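You operate a simulated robot arm through the tools that you are given. There is no shell and no other tool.

Carry out the task below with a simulated robot arm. There is one attempt and no reset: what you move stays moved.

JOB
Press the glass home and put the finished ring in the orange tray.
Fine: the sliding plate ends pushed in.
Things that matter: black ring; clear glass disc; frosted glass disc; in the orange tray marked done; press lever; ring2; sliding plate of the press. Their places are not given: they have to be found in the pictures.

The check looks at the end state, three seconds after you hand in, the way a careful person would. Anything else that was tipped, shoved, dropped, spilled or broken makes it a failure.

ROBOT AND FRAMES
A 7-joint arm with a two-finger parallel gripper, fixed in place. Base frame: the origin is on the floor under the middle of its stand, x ahead of it, y to its left, z up; the work surface is at about z = 700. Readings come in mm, degrees, newtons and seconds.
With the tool pointing down near the work surface it reaches from about 100 to 660 mm from the base axis. Its first joint turns from -66.0 to 66.0 degrees. Payload 1.57 kg.
Tool frame: the origin (TCP) lies between the finger pads and is the grasp point; the fingertips stand 30 mm ahead of it; z points along the fingers, y is the line along which they close. The gripper opens to 80 mm. The fingers are 17 mm wide and 12 mm thick; the gripper's body (40 by 82 mm) begins 80 mm behind the TCP.
Orientation is that of the tool frame in the base frame, as a unit quaternion [x, y, z, w]. With the fingers straight down and closing along the base's y, the tool's x points along the base's -x, its y along +y and its z along -z.

CONTROLS
- The arm moves only by the tool arm_command. Its argument "increments" is text: rows parted by semicolons, each of 7 numbers parted by spaces: the shift along the tool's x, y, z in mm, then the turn, a rotation vector about the tool's x, y, z in degrees, then the finger opening in mm, from 0 to 80. In form: tx ty tz ax ay az grip; .... A call has 1 to 20 rows; each row shifts and turns the commanded pose from where the row before left it, along the tool's axes as they then stand. Rows are played at 5 a second. More than 50 mm and 8.6 degrees between two rows, or a gripper value outside its range, and nothing of the call is played. Where a pose cannot be reached the arm comes as near as it can. A force on the tool above 40 N (or 10 N above the force at the start of the call, whichever is more), or a blocked arm, ends the call early, and 0.2 s more pass. The fingers move at their own pace (about 72 mm/s each) and stop on an object; they squeeze with about 21 N. The grip force told is the motor's: it shows also when the fingers shut on nothing. Time passes only in rows, and 0.2 s behind the last, so rows that do not move let the fingers close. The reply holds the time, the measured pose of the TCP, the force on the tool along the base axes, the opening and the grip force, in the units named above and with some noise, with the torque about the TCP (base axes, N m) and any sound that the robot's microphone picked up.
- Cameras (640 x 400 px; columns grow to the right, rows downward): "scene" is fixed at [57.2, 429.7, 1439.4]; the picture's right is [-0.77, -0.64, 0.00], its down [-0.29, 0.34, -0.89] and it looks along [0.57, -0.69, -0.45] (base axes); focal length 361 px, centre (320, 200). "wrist" rides on the gripper at [72, -7, -122] in the tool frame; the picture's right is [0.09, 1.00, 0.00], its down [-0.84, 0.08, -0.54] and it looks along [-0.54, 0.05, 0.84] (tool axes); focal length 238 px, centre (320, 200).
- get_image(camera): a new picture of that camera. The clock stands still meanwhile.
- probe_pixels(camera, pixels): there is no depth. For up to 12 entries [column, row, z] of the newest picture of that camera ("zoom" is the newest enlarged one), the place [x, y] in the base frame at which the ray of that pixel passes the height z, good to about 3 mm. The clock stands still meanwhile.
- enlarge(camera, box): a new picture of the part [left, top, right, bottom] of that camera's present view, enlarged. The clock stands still meanwhile.
- close_job(): hands the job in; it is judged then, once.

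Leave the gripper open and the arm clear of the work at the hand-in unless told otherwise.

The tools are called after "Request:" as a command line: name --argument value ..., lists and objects as JSON in quotes. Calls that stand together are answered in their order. arm_command: Moves the arm, as the interface text tells. Its arguments: {"type":"object","properties":{"increments":{"type":"string"}},"required":["increments"]} The other tools are called the same way: get_image (camera) takes a picture; probe_pixels (camera, pixels) gives the place at which the rays of pixels pass given heights; enlarge (camera, box) takes an enlarged picture of a part of a camera's view; close_job () hands the job in.

At the start:

```text
time: 0.0
position: [378.0, -88.0, 1204.9]
orientation: [0.0, 1.0, 0.0, 0.0]
force: [-0.5, -0.5, 0.6]
ft_torque: [-0.02, -0.01, 0.0]
gripper_width: 80.1
gripper_force: 0.0
```

scene: 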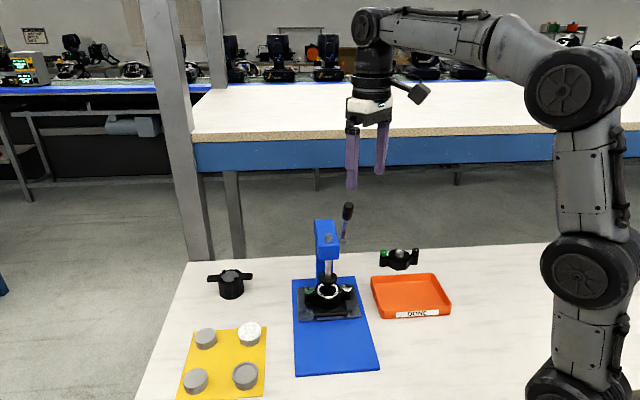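
wrist: 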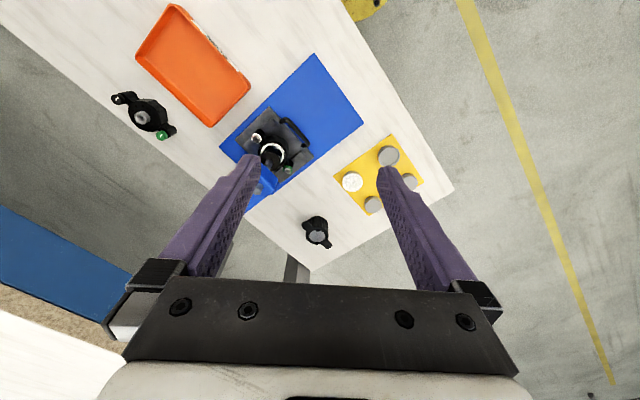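

I see a blue press with a lever, a sliding plate at its foot, the orange tray on its right, two black knobbed items, and a yellow mat with four discs. I'll enlarge the key areas to see the details.

Request:
enlarge --camera "scene" --box '[280, 190, 390, 340]'

Request:
enlarge --camera "scene" --box '[170, 250, 280, 400]'

Request:
enlarge --camera "scene" --box '[360, 230, 460, 330]'

Request:
enlarge --camera "wrist" --box '[210, 60, 370, 220]'

```text
2.67 times, centred on (335, 265) of scene
```

zoom: 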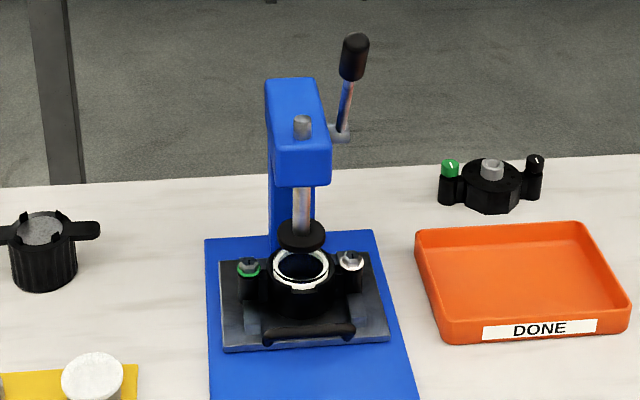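

```text
2.67 times, centred on (225, 325) of scene
```

zoom: 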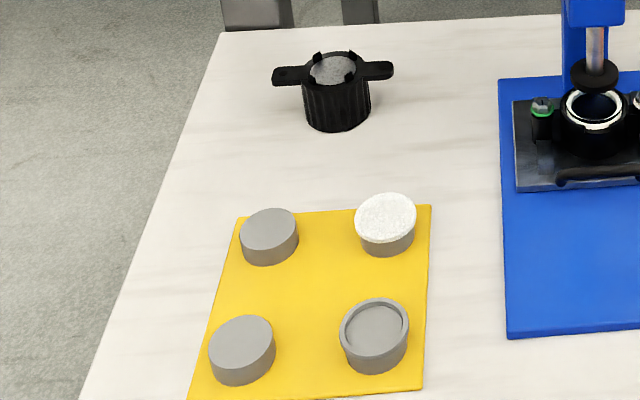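

```text
4.00 times, centred on (410, 280) of scene
```

zoom: 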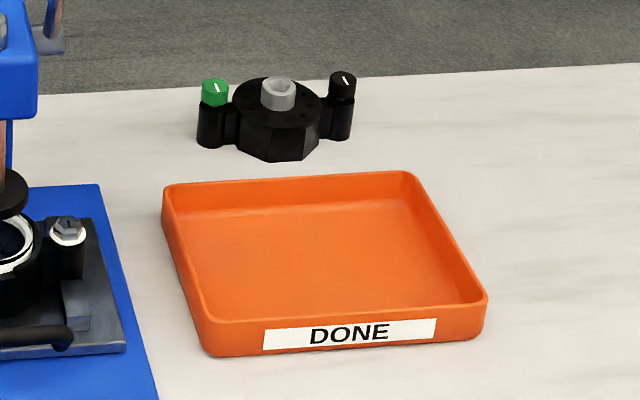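

```text
2.50 times, centred on (290, 140) of wrist
```

zoom: 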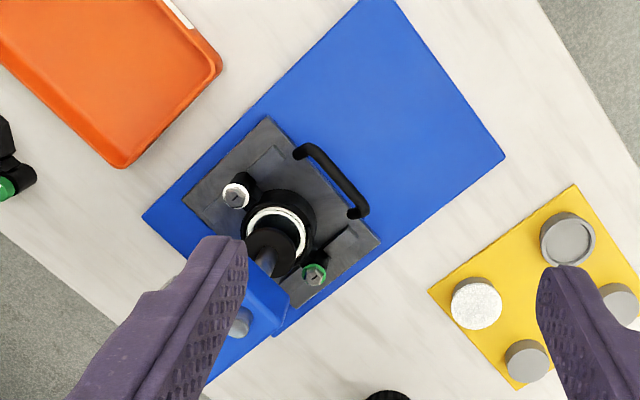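

I'll locate the main items roughly by probing pixels in the scene picture at the table height and a bit above.

Request:
probe_pixels --camera "scene" --pixels '[[292, 280, 700], [297, 375, 700], [380, 368, 700], [358, 277, 700], [371, 278, 700], [385, 319, 700], [452, 304, 700], [435, 273, 700], [327, 291, 740], [400, 268, 700], [231, 297, 700], [249, 330, 720]]'

Request:
probe_pixels --camera "wrist" --pixels '[[273, 152, 740], [316, 53, 700], [363, 125, 700], [250, 212, 700], [219, 147, 700], [352, 182, 720], [388, 156, 720], [410, 181, 720], [373, 204, 720], [316, 232, 740], [148, 115, 730], [193, 65, 700]]'

```text
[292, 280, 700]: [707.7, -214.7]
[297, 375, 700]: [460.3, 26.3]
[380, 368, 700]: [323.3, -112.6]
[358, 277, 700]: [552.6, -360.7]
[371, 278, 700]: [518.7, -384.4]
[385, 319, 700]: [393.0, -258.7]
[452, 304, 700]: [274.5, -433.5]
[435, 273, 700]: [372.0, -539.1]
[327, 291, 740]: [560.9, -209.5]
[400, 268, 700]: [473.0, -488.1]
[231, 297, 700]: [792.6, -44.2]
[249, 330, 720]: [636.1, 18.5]
```

```text
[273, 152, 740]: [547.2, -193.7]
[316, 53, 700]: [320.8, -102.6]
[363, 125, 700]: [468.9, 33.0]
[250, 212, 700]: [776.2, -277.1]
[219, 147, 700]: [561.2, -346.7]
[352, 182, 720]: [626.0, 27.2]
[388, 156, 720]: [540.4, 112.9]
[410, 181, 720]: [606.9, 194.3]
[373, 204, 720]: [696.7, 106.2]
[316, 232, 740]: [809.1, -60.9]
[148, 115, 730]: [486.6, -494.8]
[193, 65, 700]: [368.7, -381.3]
```

The press stands turned about 45° in the base frame; its front faces (-x, +y) and the ring in the nest is near (555, -200, 740). I'll turn the gripper to face it and come lower, staying well in front of the press, for a closer wrist picture.

Request:
arm_command --increments "0 0 39 0 0 7.83 80; 0 0 39 0 0 7.83 80; 0 0 39 0 0 7.83 80; 0 0 39 0 0 7.83 80; 0 0 39 0 0 7.83 80; 0 0 39 0 0 7.83 80; -24 19.5 0 0 0 0 80; -24 19.5 0 0 0 0 80; 0 0 0 0 0 0 80"

Request:
get_image --camera "wrist"

Request:
get_image --camera "scene"

```text
time: 2.0
position: [438.3, -94.0, 968.8]
orientation: [0.399, 0.917, 0.0, 0.001]
force: [0.6, -0.1, 0.4]
ft_torque: [-0.02, 0.0, 0.04]
gripper_width: 80.0
gripper_force: 0.0
```

```text
taken
```

wrist: 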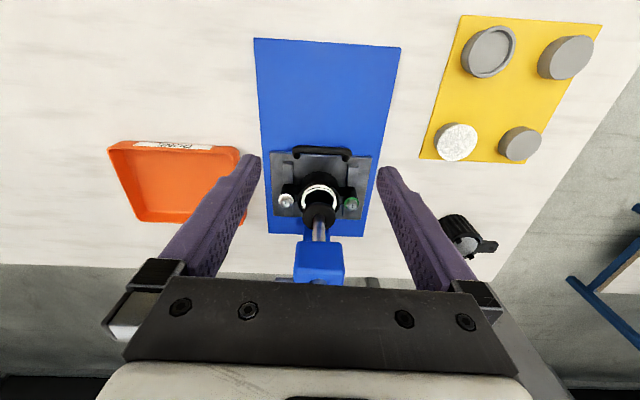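

```text
taken
```

scene: 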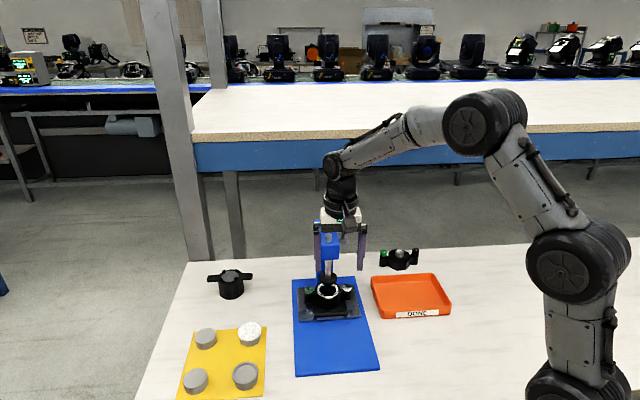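

Now I enlarge the nest area and the mat from this wrist view.

Request:
enlarge --camera "wrist" --box '[260, 130, 380, 290]'

Request:
enlarge --camera "wrist" --box '[410, 10, 610, 170]'

Request:
enlarge --camera "wrist" --box '[270, 140, 370, 230]'

Request:
enlarge --camera "scene" --box '[285, 260, 370, 330]'

```text
2.50 times, centred on (320, 210) of wrist
```

zoom: 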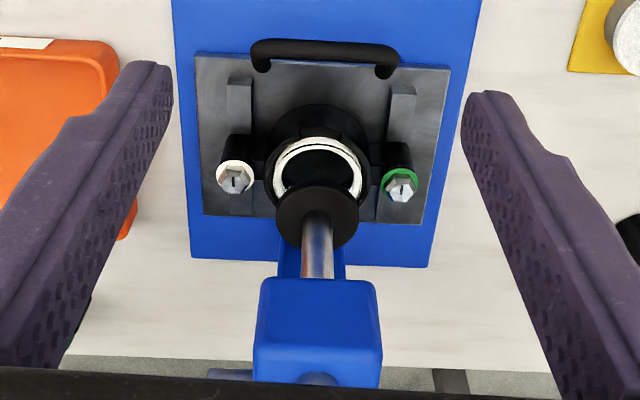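

```text
2.50 times, centred on (510, 90) of wrist
```

zoom: 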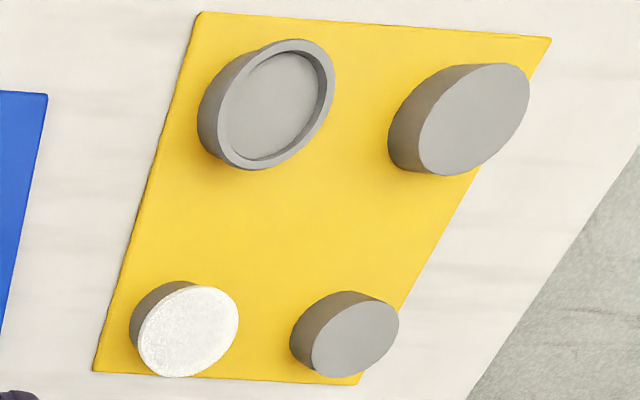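

```text
4.44 times, centred on (320, 185) of wrist
```

zoom: 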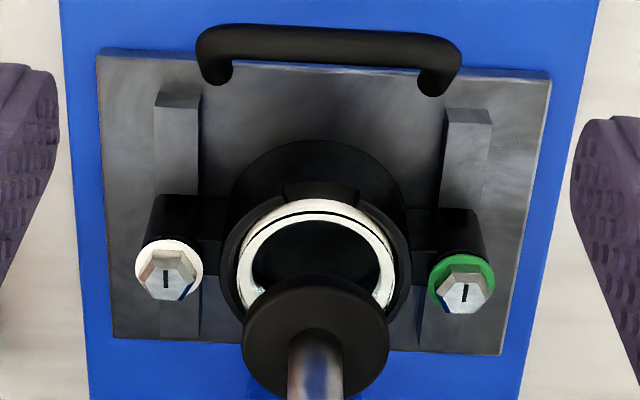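

```text
5.71 times, centred on (328, 295) of scene
```

zoom: 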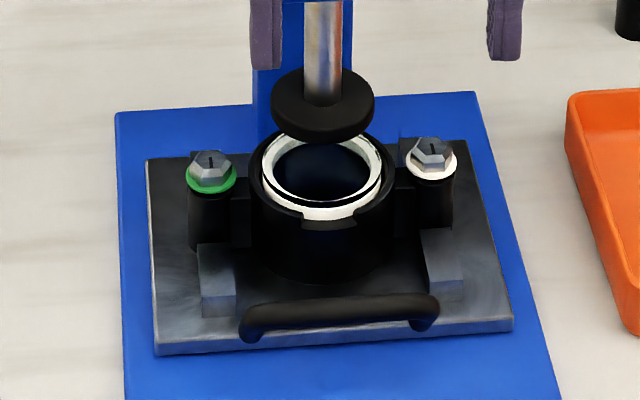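

The nest holds a black ring with two lugs (white washer on the left, green on the right) and a white inner rim; I need to know whether clear glass already sits in it. I enlarge more tightly.

Request:
enlarge --camera "wrist" --box '[298, 170, 346, 215]'

Request:
enlarge --camera "scene" --box '[312, 275, 348, 305]'

Request:
enlarge --camera "scene" --box '[225, 315, 275, 400]'

Request:
enlarge --camera "scene" --box '[200, 260, 260, 305]'

```text
8.89 times, centred on (322, 192) of wrist
```

zoom: 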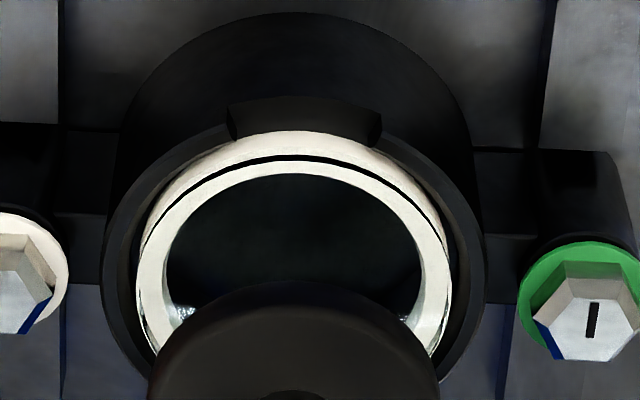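

```text
13.33 times, centred on (330, 290) of scene
```

zoom: 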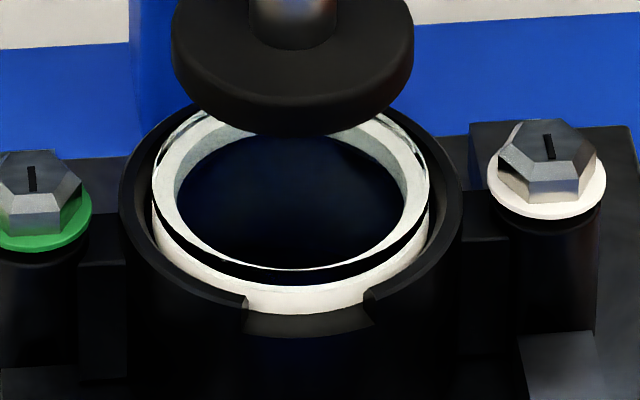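

```text
4.71 times, centred on (250, 358) of scene
```

zoom: 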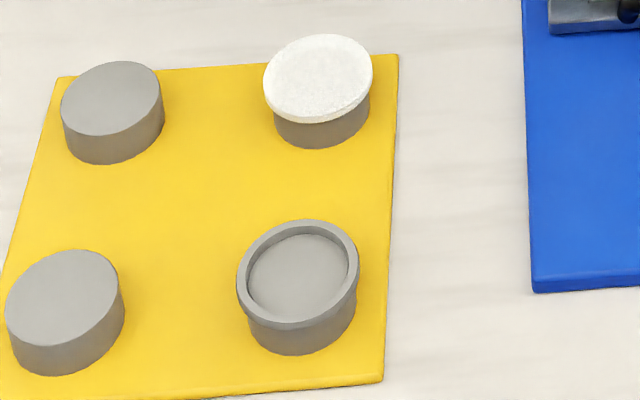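

```text
8.89 times, centred on (230, 282) of scene
```

zoom: 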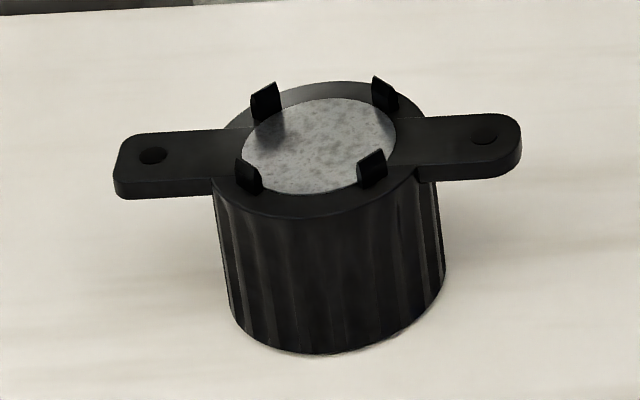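

In the nest, the bright glints and dark rim line on the white band look like a clear glass disc lying loose on the seal inside the black ring. The frosted disc is a spare on a mat pedestal. I'll triangulate the ring, the ram pad, the handle and the lever with both cameras.

Request:
get_image --camera "wrist"

Request:
get_image --camera "scene"

Request:
probe_pixels --camera "scene" --pixels '[[328.35, 291.1, 740], [328.35, 291.1, 760], [328.35, 291.1, 780], [328.35, 278.4, 780], [328.35, 278.4, 800], [328.35, 278.4, 820], [347, 206, 940], [347, 206, 980], [347, 206, 1020], [327, 312, 720], [327, 312, 740], [327, 312, 760]]'

Request:
probe_pixels --camera "wrist" --pixels '[[319.8, 199, 740], [319.8, 199, 760], [319.8, 199, 780], [319.1, 218.8, 780], [319.1, 218.8, 800], [319.1, 218.8, 820], [321, 151, 720], [321, 151, 740], [321, 151, 760]]'

```text
taken
```

wrist: 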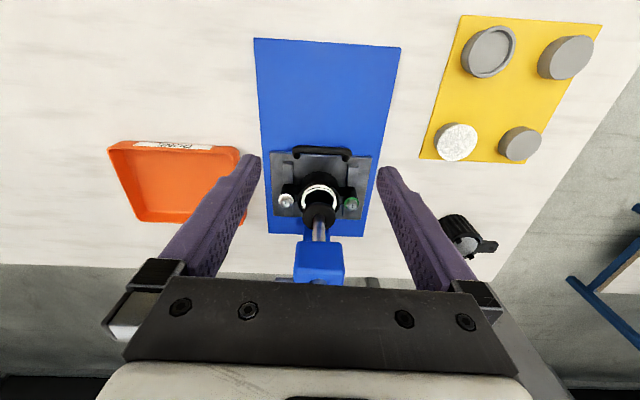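

```text
taken
```

scene: 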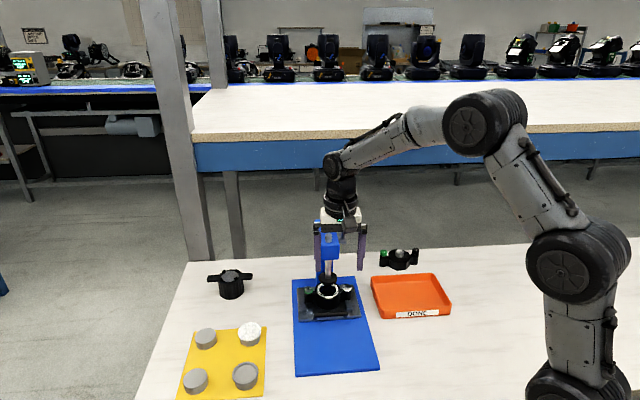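

```text
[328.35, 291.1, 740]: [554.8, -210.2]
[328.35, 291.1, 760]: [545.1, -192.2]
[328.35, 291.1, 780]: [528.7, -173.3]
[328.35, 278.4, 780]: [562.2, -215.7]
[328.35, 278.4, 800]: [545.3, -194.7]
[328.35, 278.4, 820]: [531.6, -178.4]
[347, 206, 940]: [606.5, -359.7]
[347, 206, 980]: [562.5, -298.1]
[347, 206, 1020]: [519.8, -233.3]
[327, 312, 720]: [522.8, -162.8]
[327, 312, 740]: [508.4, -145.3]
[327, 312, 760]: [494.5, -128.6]
```

```text
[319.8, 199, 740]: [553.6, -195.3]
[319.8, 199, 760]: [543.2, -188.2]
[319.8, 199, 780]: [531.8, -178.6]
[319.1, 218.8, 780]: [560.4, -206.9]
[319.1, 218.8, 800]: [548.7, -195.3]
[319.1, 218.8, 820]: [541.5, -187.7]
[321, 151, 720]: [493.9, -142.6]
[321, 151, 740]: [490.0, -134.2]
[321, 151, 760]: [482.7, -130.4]
```

The estimates put the ring top at about z 767 and the pad at about z 795, with the ring possibly a few mm in front of the ram axis. I want a side view to see the plate's position and the lever, so I move over toward the tray side, keeping well clear of the lever, and turn the tool.

Request:
arm_command --increments "-17.9 -32.9 0 0 0 0 80; -17.9 -32.9 0 0 0 0 80; -17.9 -32.9 0 0 0 0 80; -17.9 -32.9 0 0 0 0 80; -17.9 -32.9 0 0 0 0 80; -17.9 -32.9 0 0 0 0 80; -17.9 -32.9 0 0 0 0 80; -17.9 -32.9 0 0 0 0 80; 0 0 0 0 0 -8.5 80; 0 0 0 0 0 -8.5 80; 0 0 0 0 0 -8.5 80; 0 0 0 0 0 -8.5 80; 0 0 0 0 0 -8.5 80; 0 0 0 0 0 -8.5 80; 0 0 0 0 0 -8.5 80; 0 0 0 0 0 -8.5 80; 0 0 0 0 0 -8.5 80; 0 0 0 0 0 -8.5 80"

Request:
arm_command --increments "0 0 25 0 -7.5 0 80; 0 0 25 0 -7.5 0 80; 0 0 20 0 -7.5 0 80; 0 0 10 0 -7.5 0 80; 0 0 0 0 0 0 80"

Request:
get_image --camera "wrist"

Request:
get_image --camera "scene"

```text
time: 5.8
position: [344.5, -378.8, 971.2]
orientation: [-0.327, 0.945, 0.0, 0.001]
force: [-0.5, -0.3, -0.6]
ft_torque: [0.01, 0.01, 0.03]
gripper_width: 80.0
gripper_force: 0.1
```

```text
time: 7.0
position: [354.1, -371.3, 892.2]
orientation: [-0.315, 0.913, 0.084, 0.246]
force: [-0.4, 0.7, 0.8]
ft_torque: [0.0, 0.01, -0.01]
gripper_width: 80.0
gripper_force: 0.1
```

```text
taken
```

wrist: 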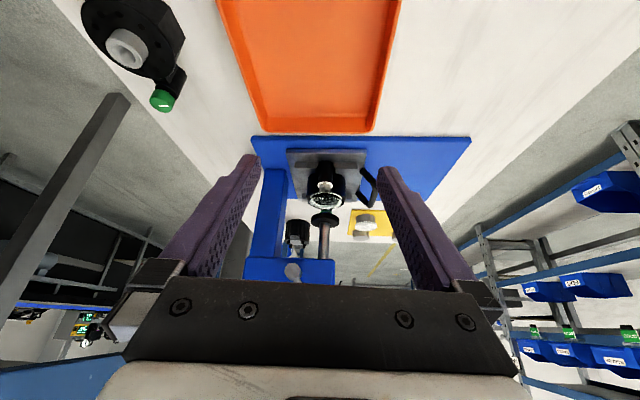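

```text
taken
```

scene: 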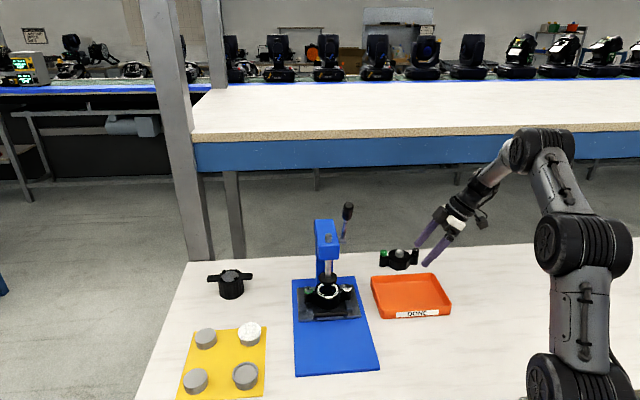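

From the side (picture is upside-down), the press shows between the fingers around (320, 210). I enlarge it.

Request:
enlarge --camera "wrist" --box '[240, 130, 400, 290]'

Request:
enlarge --camera "wrist" --box '[280, 140, 380, 230]'

Request:
enlarge --camera "wrist" --box '[290, 160, 360, 220]'

Request:
enlarge --camera "scene" --box '[290, 190, 380, 290]'

```text
2.50 times, centred on (320, 210) of wrist
```

zoom: 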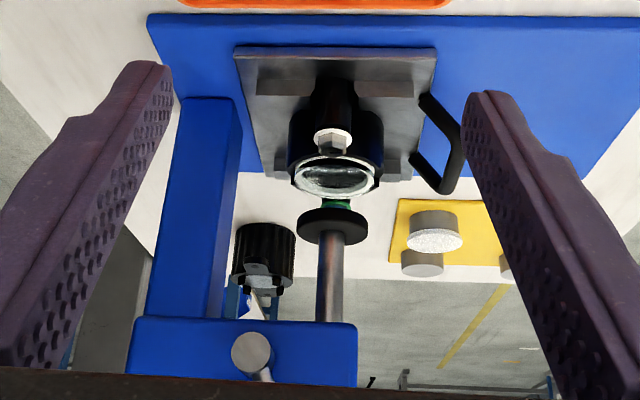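

```text
4.44 times, centred on (330, 185) of wrist
```

zoom: 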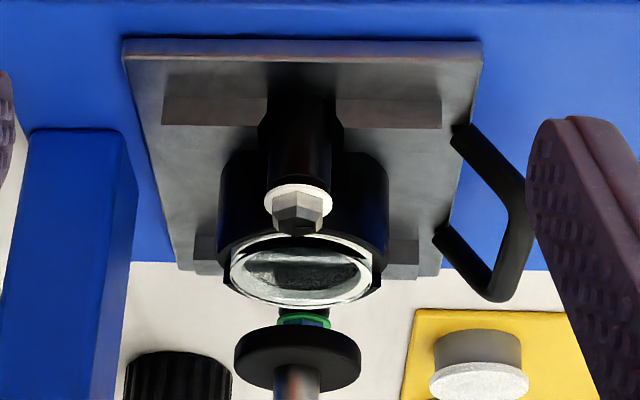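

```text
6.67 times, centred on (325, 190) of wrist
```

zoom: 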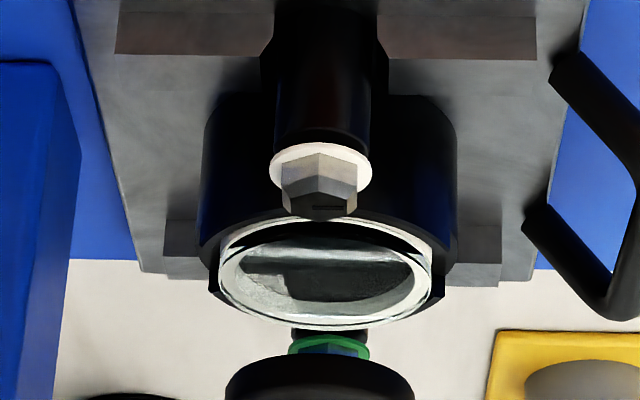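

```text
4.00 times, centred on (335, 240) of scene
```

zoom: 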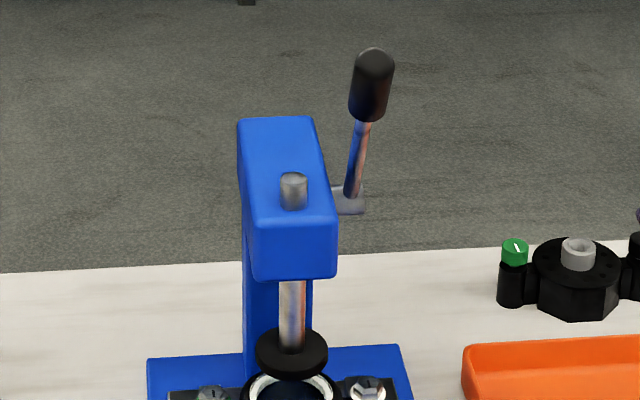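

The side view confirms a clear glass disc sitting in the black ring in the nest, and the ram pad lines up over it (plate pushed in). Next I need the lever's geometry; I raise the tool 130 mm to bring the lever into the wrist view.

Request:
arm_command --increments "-21.7 0 -37.5 0 0 0 80; -21.7 0 -37.5 0 0 0 80; -21.7 0 -37.5 0 0 0 80; 0 0 0 0 0 0 80"

Request:
get_image --camera "wrist"

Request:
enlarge --camera "wrist" --box '[220, 110, 400, 290]'

```text
time: 8.0
position: [354.0, -370.9, 1022.3]
orientation: [-0.315, 0.913, 0.085, 0.245]
force: [0.3, 0.8, -0.2]
ft_torque: [-0.01, 0.03, 0.01]
gripper_width: 80.1
gripper_force: 0.1
```

```text
taken
```

wrist: 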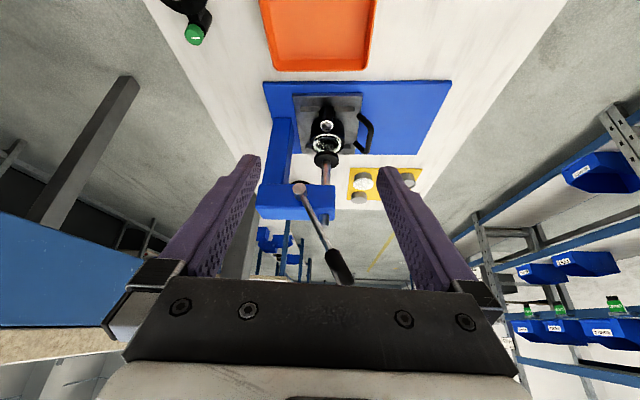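

```text
2.22 times, centred on (310, 200) of wrist
```

zoom: 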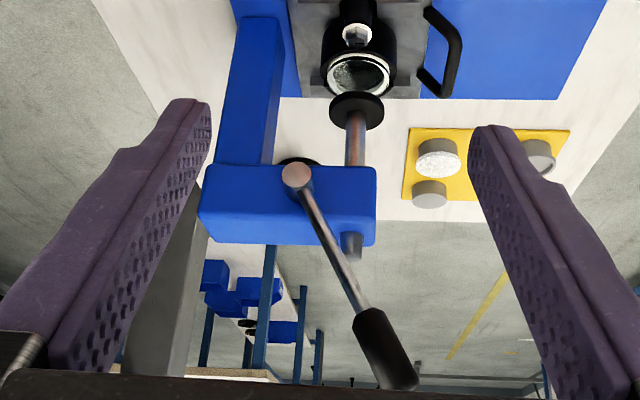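

The lever's pivot stub is on the tray side of the head, and the lever leans forward-up with a black knob. I triangulate pivot and knob with both cameras.

Request:
get_image --camera "scene"

Request:
probe_pixels --camera "wrist" --pixels '[[299.6, 188.7, 880], [299.6, 188.7, 900], [299.6, 188.7, 920], [340.6, 267.6, 960], [340.6, 267.6, 980], [340.6, 267.6, 1000], [340.6, 267.6, 1020], [332.5, 251.8, 960], [332.5, 251.8, 980], [332.5, 251.8, 1000]]'

Request:
probe_pixels --camera "scene" --pixels '[[342.5, 241.25, 880], [342.5, 241.25, 900], [342.5, 241.25, 920], [347.5, 211.75, 960], [347.5, 211.75, 980], [347.5, 211.75, 1000], [347.5, 211.75, 1020], [345.5, 218.75, 960], [345.5, 218.75, 980], [345.5, 218.75, 1000]]'

```text
taken
```

scene: 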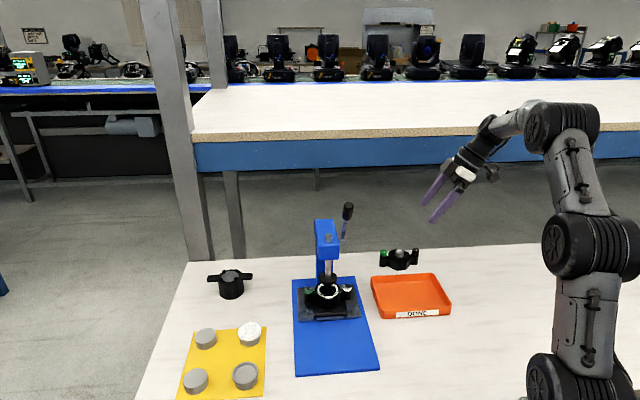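

```text
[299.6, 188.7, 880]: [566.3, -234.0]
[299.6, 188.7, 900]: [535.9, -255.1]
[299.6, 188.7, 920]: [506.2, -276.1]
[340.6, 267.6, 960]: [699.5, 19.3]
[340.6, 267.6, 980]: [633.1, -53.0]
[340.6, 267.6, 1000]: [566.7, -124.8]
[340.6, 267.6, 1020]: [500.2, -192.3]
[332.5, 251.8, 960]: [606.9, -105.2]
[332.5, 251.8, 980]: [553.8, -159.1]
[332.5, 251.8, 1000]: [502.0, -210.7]
```

```text
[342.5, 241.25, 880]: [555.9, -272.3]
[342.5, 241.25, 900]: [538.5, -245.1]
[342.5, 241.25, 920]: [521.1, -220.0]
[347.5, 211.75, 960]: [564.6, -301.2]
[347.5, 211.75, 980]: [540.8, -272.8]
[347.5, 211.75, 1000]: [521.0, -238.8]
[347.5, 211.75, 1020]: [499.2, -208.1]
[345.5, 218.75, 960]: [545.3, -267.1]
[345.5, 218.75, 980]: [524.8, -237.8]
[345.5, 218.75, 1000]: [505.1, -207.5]
```

Lever: pivot near (540, -251, 897), knob middle near (495, -202, 1022), so about 141 mm radius and leaning some 28° forward. I untilt the tool, turn it so the fingers close along the lever's axis, and place the camera to see the knob from the front and above.

Request:
arm_command --increments "0 0 0 0 7.5 0 80; 0 0 0 0 7.5 0 80; 0 0 0 0 7.5 0 80; 0 0 0 0 7.5 0 80; 0 0 -43 0 0 8.25 80; 0 0 -43 0 0 8.25 80; 0 0 -42 0 0 8.25 80; 0 0 0 0 0 8.25 80; 0 0 0 0 0 8.25 80; 0 0 0 0 0 8.25 80; 0 0 0 0 0 8.25 80; 0 0 0 0 0 8.25 80; 0 0 0 0 0 8.25 80; 0 0 0 0 0 8.25 80; 17.5 35.8 0 0 0 0 80; 17.5 35.8 0 0 0 0 80; 17.5 35.8 0 0 0 0 80; 17.5 35.8 0 0 0 0 80; 17.5 35.8 0 0 0 0 80; 17.5 35.8 0 0 0 0 80"

Request:
get_image --camera "wrist"

Request:
get_image --camera "scene"

```text
time: 12.2
position: [431.3, -145.4, 1148.7]
orientation: [0.379, 0.926, 0.0, 0.0]
force: [0.6, 0.2, -0.1]
ft_torque: [-0.01, 0.0, -0.01]
gripper_width: 79.9
gripper_force: 0.0
```

```text
taken
```

wrist: 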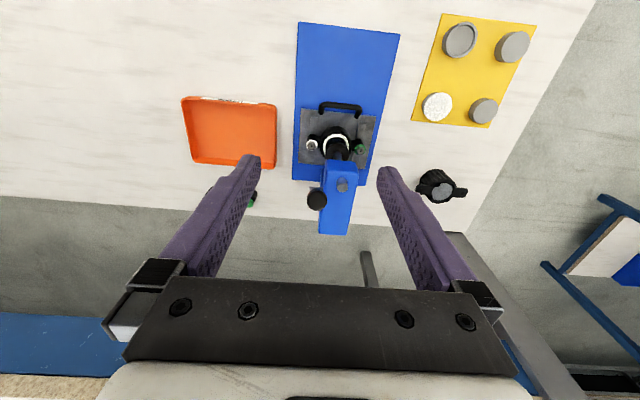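

```text
taken
```

scene: 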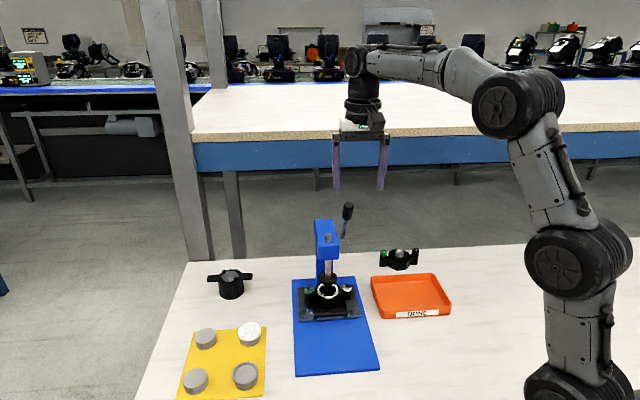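

The knob shows end-on at about (316, 199) in the wrist picture, just left of the head. I enlarge for accurate pixels.

Request:
enlarge --camera "wrist" --box '[280, 90, 400, 240]'

Request:
enlarge --camera "scene" --box '[310, 190, 370, 250]'

Request:
probe_pixels --camera "wrist" --pixels '[[316, 199, 1000], [316, 199, 1020], [316, 199, 1040], [298, 22, 700], [400, 35, 700], [292, 179, 700], [371, 187, 700]]'

```text
2.67 times, centred on (340, 165) of wrist
```

zoom: 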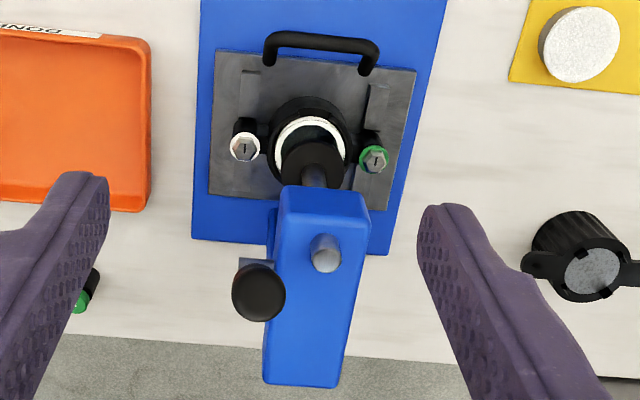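

```text
6.67 times, centred on (340, 220) of scene
```

zoom: 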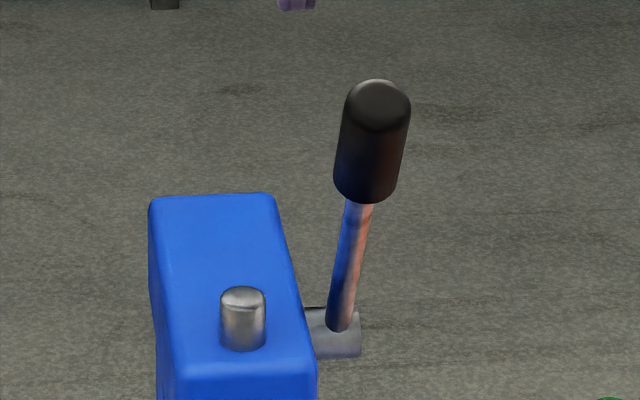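

```text
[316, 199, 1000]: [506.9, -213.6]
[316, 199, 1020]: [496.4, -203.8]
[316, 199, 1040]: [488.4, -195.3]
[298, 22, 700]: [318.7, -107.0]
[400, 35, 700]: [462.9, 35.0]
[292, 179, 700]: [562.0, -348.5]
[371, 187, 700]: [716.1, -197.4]
```

The knob is about 23 mm thick with its middle near (496, -203, 1021). I move above it with the fingers open along the lever axis, and lower partway, then check.

Request:
arm_command --increments "-29 1.3 0 0 0 0 80; -29 1.3 0 0 0 0 80; -28.9 1.4 0 0 0 0 80; 0 0 30 0 0 0 80; 0 0 30 0 0 0 80; 0 0 0 0 0 0 80"

Request:
get_image --camera "wrist"

Request:
enlarge --camera "scene" --box '[290, 130, 410, 260]'

```text
time: 13.6
position: [497.0, -204.8, 1090.7]
orientation: [0.378, 0.926, 0.0, 0.0]
force: [-0.9, -0.2, 0.1]
ft_torque: [0.02, -0.02, 0.03]
gripper_width: 80.0
gripper_force: 0.0
```

```text
taken
```

wrist: 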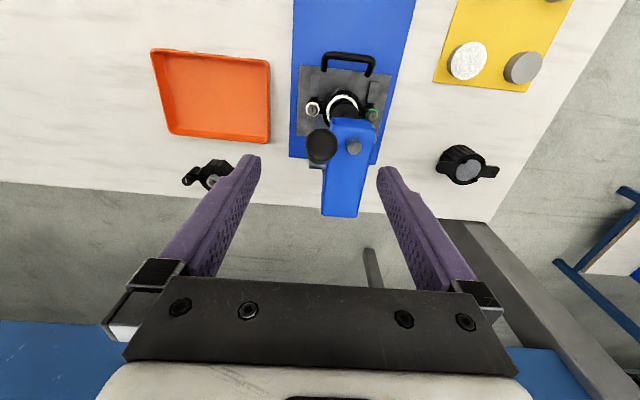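

```text
3.08 times, centred on (350, 195) of scene
```

zoom: 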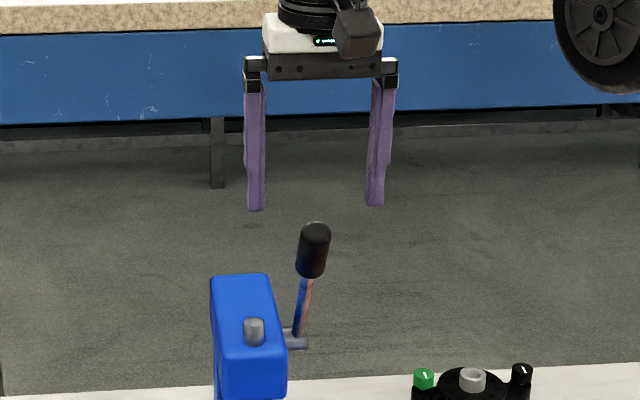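

The knob sits at (321, 147), laterally centred between the fingers. I probe that pixel to check the fore-aft position before lowering.

Request:
probe_pixels --camera "wrist" --pixels '[[321, 147, 1010], [321, 147, 1020], [321, 147, 1030], [321, 147, 1040], [354, 147, 935], [354, 147, 945]]'

Request:
probe_pixels --camera "scene" --pixels '[[328.5, 235, 935], [328.5, 235, 945]]'

Request:
enlarge --camera "wrist" --box '[280, 90, 400, 230]'

```text
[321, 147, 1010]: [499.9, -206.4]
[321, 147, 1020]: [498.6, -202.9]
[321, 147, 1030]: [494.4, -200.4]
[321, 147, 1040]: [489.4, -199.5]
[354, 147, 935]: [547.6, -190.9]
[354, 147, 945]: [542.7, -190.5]
```

```text
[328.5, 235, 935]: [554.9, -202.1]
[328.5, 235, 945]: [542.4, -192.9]
```

```text
2.86 times, centred on (340, 160) of wrist
```

zoom: 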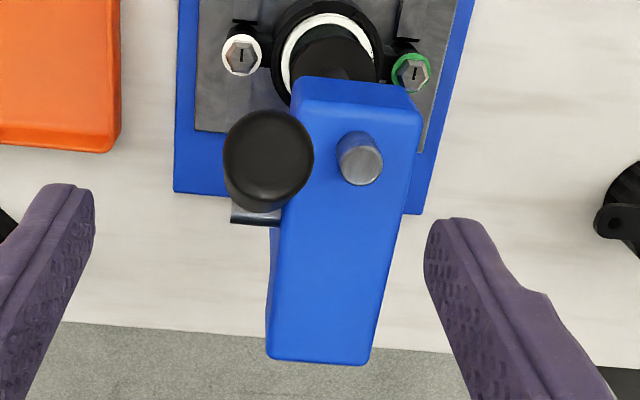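

Knob at z 1022 is about (497, -203), right below the TCP; the ram axis is near (543, -192). I lower 69 mm so the pads straddle the knob, then close gently.

Request:
arm_command --increments "0 0 25 0 0 0 80; 0 0 25 0 0 0 80; 0 0 19 0 0 0 80; 0 0 0 0 0 0 80; 0 0 0 0 0 0 50; 0 0 0 0 0 0 35; 0 0 0 0 0 0 28; 0 0 0 0 0 0 28"

Request:
get_image --camera "wrist"

Request:
enlarge --camera "scene" --box '[290, 150, 390, 260]'

```text
time: 15.4
position: [494.0, -204.3, 1020.4]
orientation: [0.379, 0.925, 0.0, 0.0]
force: [-0.6, 0.3, 0.9]
ft_torque: [0.02, 0.0, 0.01]
gripper_width: 28.2
gripper_force: 0.1
```

```text
taken
```

wrist: 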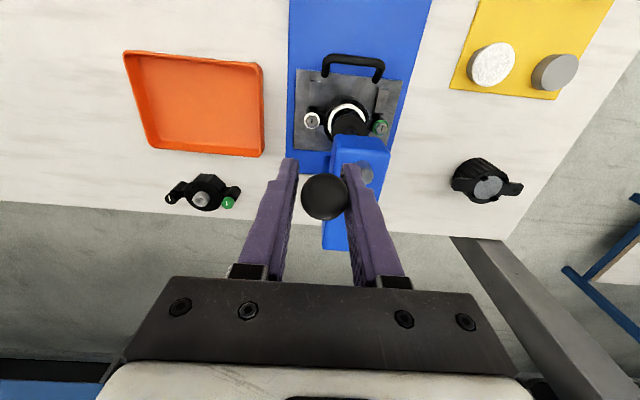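

```text
3.64 times, centred on (340, 205) of scene
```

zoom: 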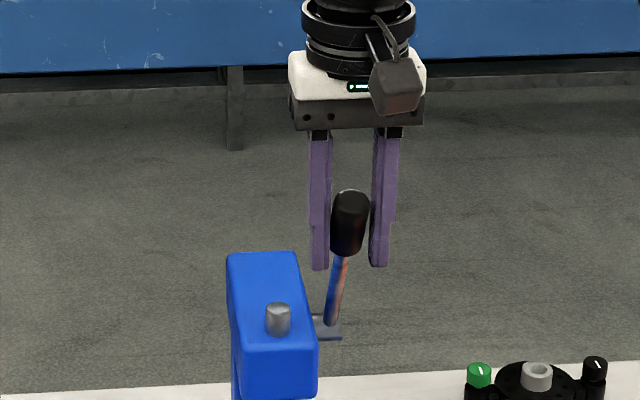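

The knob is centred between the pads. I close on it.

Request:
arm_command --increments "0 0 0 0 0 0 24; 0 0 0 0 0 0 18; 0 0 0 0 0 0 18; 0 0 0 0 0 0 18"

Request:
enlarge --camera "scene" --box '[290, 150, 390, 260]'

```text
time: 16.4
position: [495.5, -203.4, 1020.1]
orientation: [0.379, 0.925, 0.001, 0.0]
force: [9.2, 6.9, -1.6]
ft_torque: [-0.16, 0.22, -0.29]
gripper_width: 23.5
gripper_force: 36.0
```

```text
3.64 times, centred on (340, 205) of scene
```

zoom: 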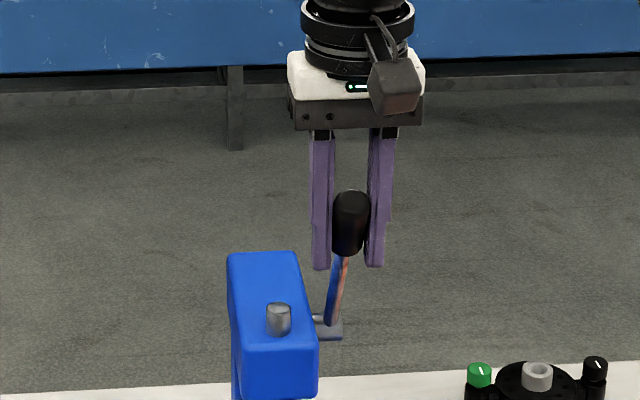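

Gripped (opening 23.5 mm); a sideways force of about 11 N shows a slight offset, which I relax by 1.5 mm. Then I start pulling the lever forward and down along its arc in small steps, watching force and sound.

Request:
arm_command --increments "0 1.5 0 0 0 0 18; 8.7 0 4.9 0 0 0 18; 8 0 5.4 0 0 0 18; 0 0 0 0 0 0 18"

```text
time: 17.4
position: [484.9, -192.0, 1011.6]
orientation: [0.379, 0.925, 0.0, 0.001]
force: [-0.7, -4.5, 3.2]
ft_torque: [-0.48, -0.31, -0.01]
gripper_width: 23.7
gripper_force: 35.6
```

The lever follows with low force. I continue along the arc to about 60°.

Request:
arm_command --increments "7.6 0 6 0 0 0 18; 7.3 0 6.5 0 0 0 18; 6.7 0 7 0 0 0 18; 0 0 0 0 0 0 18"

Request:
arm_command --increments "6.2 0 7.4 0 0 0 18; 5.7 0 7.9 0 0 0 18; 0 0 0 0 0 0 18"

Request:
enlarge --camera "scene" --box '[280, 160, 390, 330]'

```text
time: 18.4
position: [468.9, -176.2, 990.5]
orientation: [0.378, 0.926, 0.0, 0.0]
force: [-6.6, -11.6, 7.3]
ft_torque: [-0.92, -0.56, -0.34]
gripper_width: 23.2
gripper_force: 35.7
```

```text
time: 19.2
position: [459.4, -167.6, 976.6]
orientation: [0.377, 0.926, 0.0, -0.001]
force: [-5.3, -10.9, 5.8]
ft_torque: [-0.75, -0.56, -0.13]
gripper_width: 23.4
gripper_force: 35.8
```

```text
2.35 times, centred on (335, 245) of scene
```

zoom: 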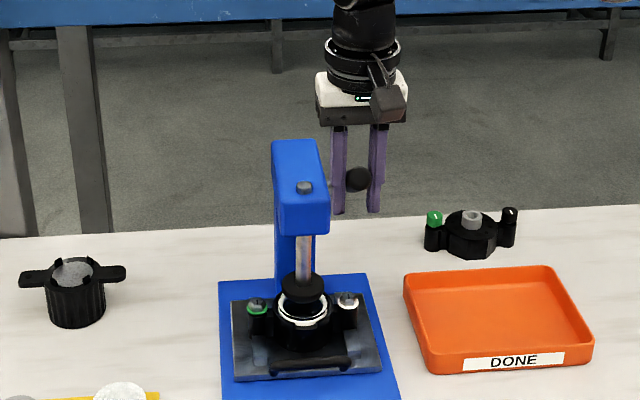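

The ram is coming down (its top pin has sunk, pad nearing the glass), forces small. I continue with a slight sideways relief.

Request:
arm_command --increments "5.2 -1 8.2 0 0 0 18; 4.5 0 8.6 0 0 0 18; 4 0 8.8 0 0 0 18; 0 0 0 0 0 0 18"

Request:
arm_command --increments "3.3 0 9.1 0 0 0 18; 2.7 0 9.4 0 0 0 18; 0 0 0 0 0 0 18"

Request:
enlarge --camera "scene" --box '[280, 160, 390, 330]'

```text
time: 20.2
position: [449.1, -156.0, 951.8]
orientation: [0.379, 0.925, 0.001, 0.0]
force: [1.7, 6.0, 9.8]
ft_torque: [-0.96, -0.41, -0.6]
gripper_width: 22.8
gripper_force: 35.6
```

```text
time: 21.0
position: [446.6, -154.1, 932.9]
orientation: [0.378, 0.926, 0.001, -0.001]
force: [1.4, 21.6, 11.9]
ft_torque: [-0.99, -0.43, -0.51]
gripper_width: 22.9
gripper_force: 35.3
```

```text
2.35 times, centred on (335, 245) of scene
```

zoom: 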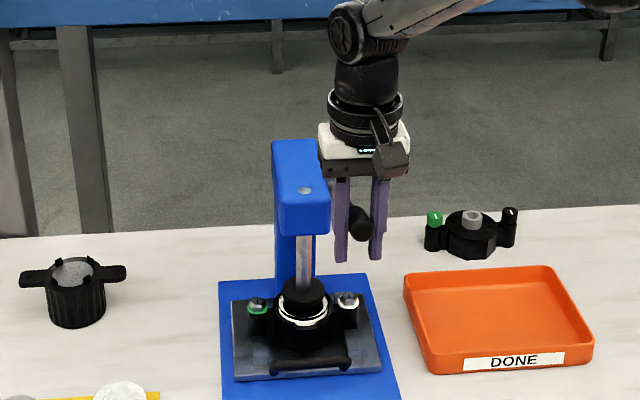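

The pad is now close to or on the glass. There is some sideways and outward force (14–16 N), so I relax 2 mm outward and 1 mm sideways, then step on in small moves.

Request:
arm_command --increments "2 1 0 0 0 0 18; 0 0 0 0 0 0 18"

Request:
enlarge --camera "scene" --box '[300, 265, 360, 315]'

```text
time: 21.6
position: [446.4, -153.2, 931.1]
orientation: [0.378, 0.926, 0.0, 0.0]
force: [12.7, 9.1, 1.5]
ft_torque: [-0.41, 0.18, -0.64]
gripper_width: 23.1
gripper_force: 35.5
```

```text
8.00 times, centred on (330, 290) of scene
```

zoom: 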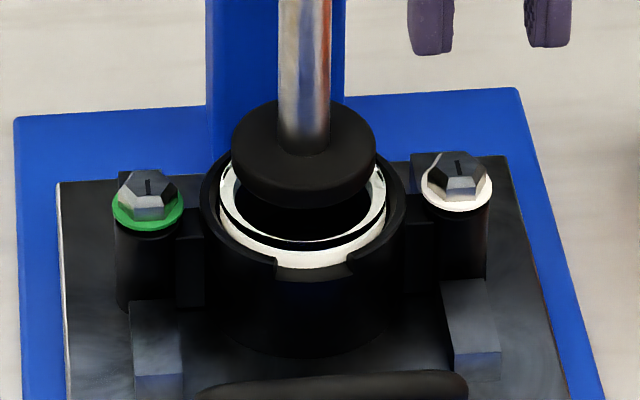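

The pad is a few millimetres above the glass and centred on it. I continue down the arc slowly.

Request:
arm_command --increments "1.2 0.8 4.7 0 0 0 18; 0.8 0 4.8 0 0 0 18; 0 0 0 0 0 0 18"

Request:
arm_command --increments "0.7 0 4.8 0 0 0 18; 0.6 0 4.8 0 0 0 18; 0 0 0 0 0 0 18"

Request:
enlarge --camera "scene" --box '[300, 265, 360, 315]'

```text
time: 22.4
position: [444.6, -150.3, 923.4]
orientation: [0.378, 0.926, 0.0, 0.002]
force: [11.6, -1.0, 6.5]
ft_torque: [-0.85, -0.4, -0.63]
gripper_width: 23.0
gripper_force: 35.7
```

```text
time: 23.2
position: [441.9, -148.9, 914.2]
orientation: [0.378, 0.926, 0.0, -0.002]
force: [2.5, 3.2, 8.8]
ft_torque: [-0.88, -0.52, -0.61]
gripper_width: 22.9
gripper_force: 35.4
```

```text
8.00 times, centred on (330, 290) of scene
```

zoom: 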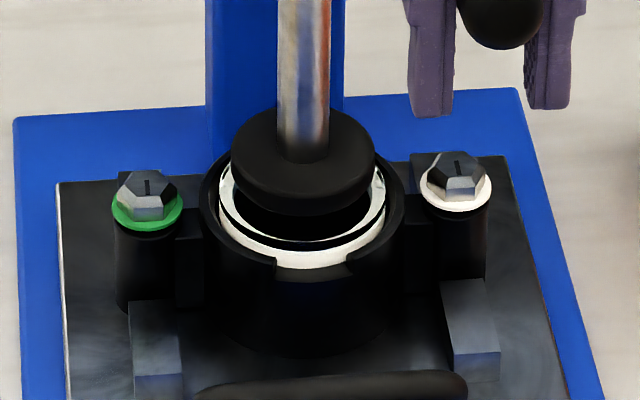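

Still a gap of a few mm under the pad; the lever is near horizontal (about 84°). I continue past horizontal in small steps.

Request:
arm_command --increments "0.4 0 4.9 0 0 0 18; 0.3 0 4.9 0 0 0 18; 0 0 4.9 0 0 0 18; 0 0 4.9 0 0 0 18; 0 0 0 0 0 0 18"

Request:
enlarge --camera "scene" --box '[300, 265, 360, 315]'

```text
time: 24.4
position: [441.6, -147.1, 894.0]
orientation: [0.379, 0.925, -0.001, -0.002]
force: [-10.2, 4.4, 8.3]
ft_torque: [-0.71, -0.62, -0.58]
gripper_width: 23.2
gripper_force: 35.3
```

```text
8.00 times, centred on (330, 290) of scene
```

zoom: 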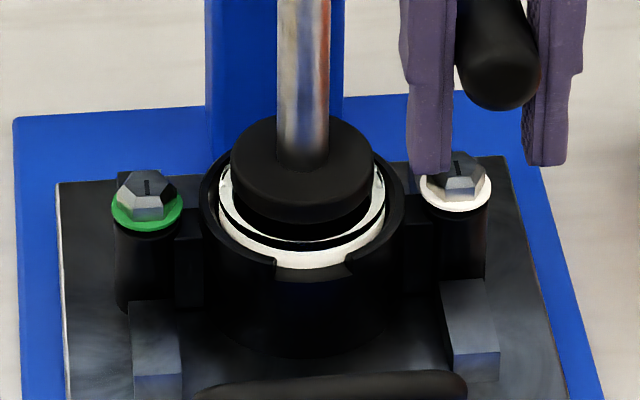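

Pad moving down about 3 mm per 8°; still a small gap. I continue to about 100°.

Request:
arm_command --increments "0.5 0 4.9 0 0 0 18; 0 0 4.9 0 0 0 18; -0.6 0 4.8 0 0 0 18; -0.7 0 4.8 0 0 0 18; 0 0 0 0 0 0 18"

Request:
enlarge --camera "scene" --box '[300, 265, 360, 315]'

```text
time: 25.6
position: [441.2, -149.5, 873.7]
orientation: [0.379, 0.925, 0.001, -0.001]
force: [-16.4, -1.5, 7.1]
ft_torque: [-0.63, -0.86, -0.63]
gripper_width: 22.8
gripper_force: 35.5
```

```text
8.00 times, centred on (330, 290) of scene
```

zoom: 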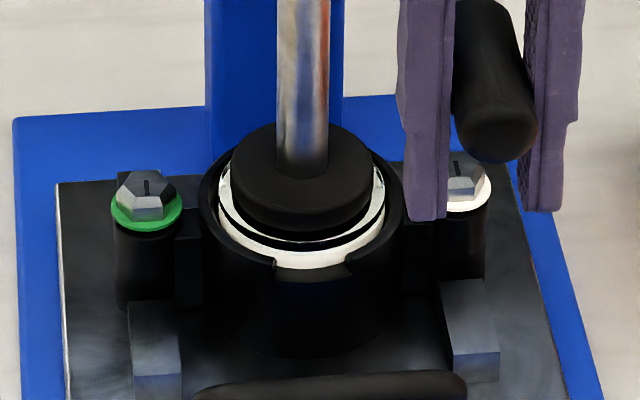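

Close to contact now. I relieve 1 mm sideways and continue to about 108°.

Request:
arm_command --increments "0 -1 4.8 0 0 0 18; -0.8 0 4.8 0 0 0 18; -1.2 0 4.7 0 0 0 18; -1.3 0 4.7 0 0 0 18; 0 0 0 0 0 0 18"

Request:
enlarge --camera "scene" --box '[300, 265, 360, 315]'

```text
time: 26.8
position: [445.1, -152.0, 855.0]
orientation: [0.378, 0.926, 0.002, 0.0]
force: [-13.2, 4.8, 10.2]
ft_torque: [-0.7, -0.92, -0.65]
gripper_width: 23.0
gripper_force: 36.1
```

```text
8.00 times, centred on (330, 290) of scene
```

zoom: 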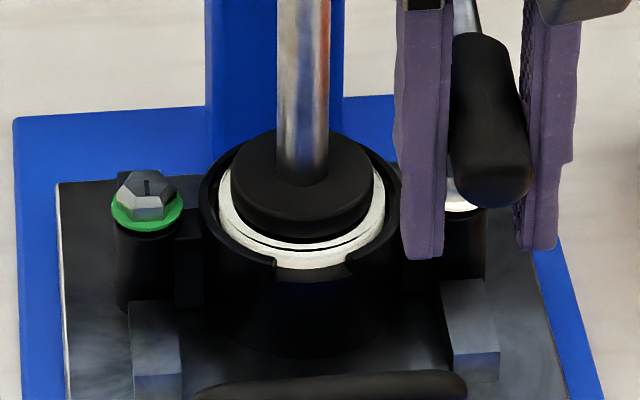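

The dark gap line at the glass edge has narrowed, so the pad is now pushing the glass. I go on in small steps, watching for a force rise or a sound.

Request:
arm_command --increments "-1.2 0 4.6 0 0 0 18; -1.4 0 4.6 0 0 0 18; 0 0 0 0 0 0 18"

Request:
enlarge --camera "scene" --box '[300, 265, 360, 315]'

```text
time: 27.6
position: [446.9, -154.1, 847.8]
orientation: [0.379, 0.925, 0.001, 0.001]
force: [-17.4, 4.5, 27.6]
ft_torque: [-0.06, -0.46, -0.64]
gripper_width: 23.2
gripper_force: 35.4
```

```text
8.00 times, centred on (330, 290) of scene
```

zoom: 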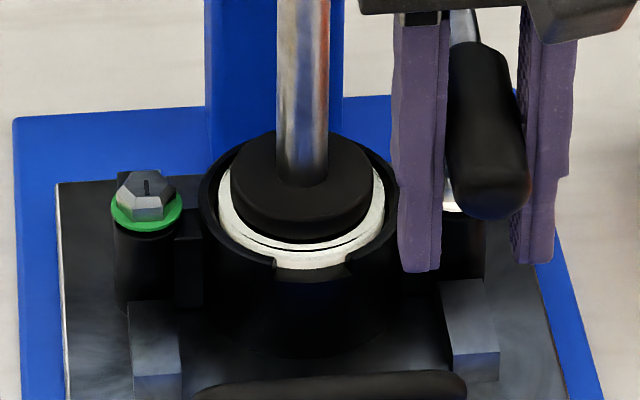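

Resistance has risen to about 28 N upward: the press-fit is being pushed. I keep pressing with small steps.

Request:
arm_command --increments "-0.7 0 2.2 0 0 0 18; 0 0 0 0 0 0 18"

Request:
arm_command --increments "-0.7 0 2.2 0 0 0 18; 0 0 0 0 0 0 18"

Request:
enlarge --camera "scene" --box '[300, 265, 360, 315]'

```text
time: 28.2
position: [447.1, -154.0, 840.7]
orientation: [0.379, 0.926, 0.0, -0.001]
force: [4.1, -4.0, -3.9]
ft_torque: [0.69, 0.63, -0.27]
gripper_width: 24.0
gripper_force: 26.6
```

```text
time: 28.8
position: [446.5, -154.3, 842.1]
orientation: [0.379, 0.925, 0.0, 0.0]
force: [-5.0, 2.6, 3.3]
ft_torque: [-0.39, -0.47, -0.38]
gripper_width: 23.3
gripper_force: 35.1
```

```text
8.00 times, centred on (330, 290) of scene
```

zoom: 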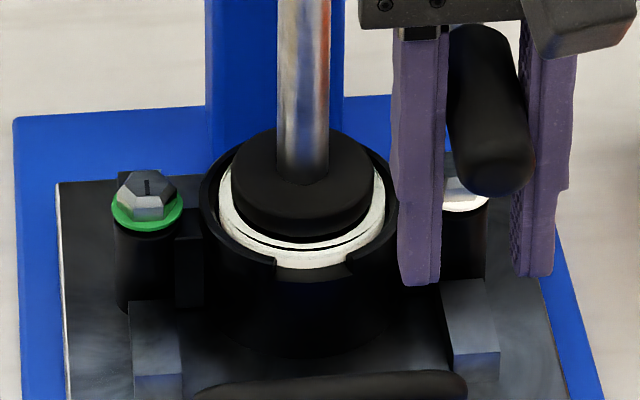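

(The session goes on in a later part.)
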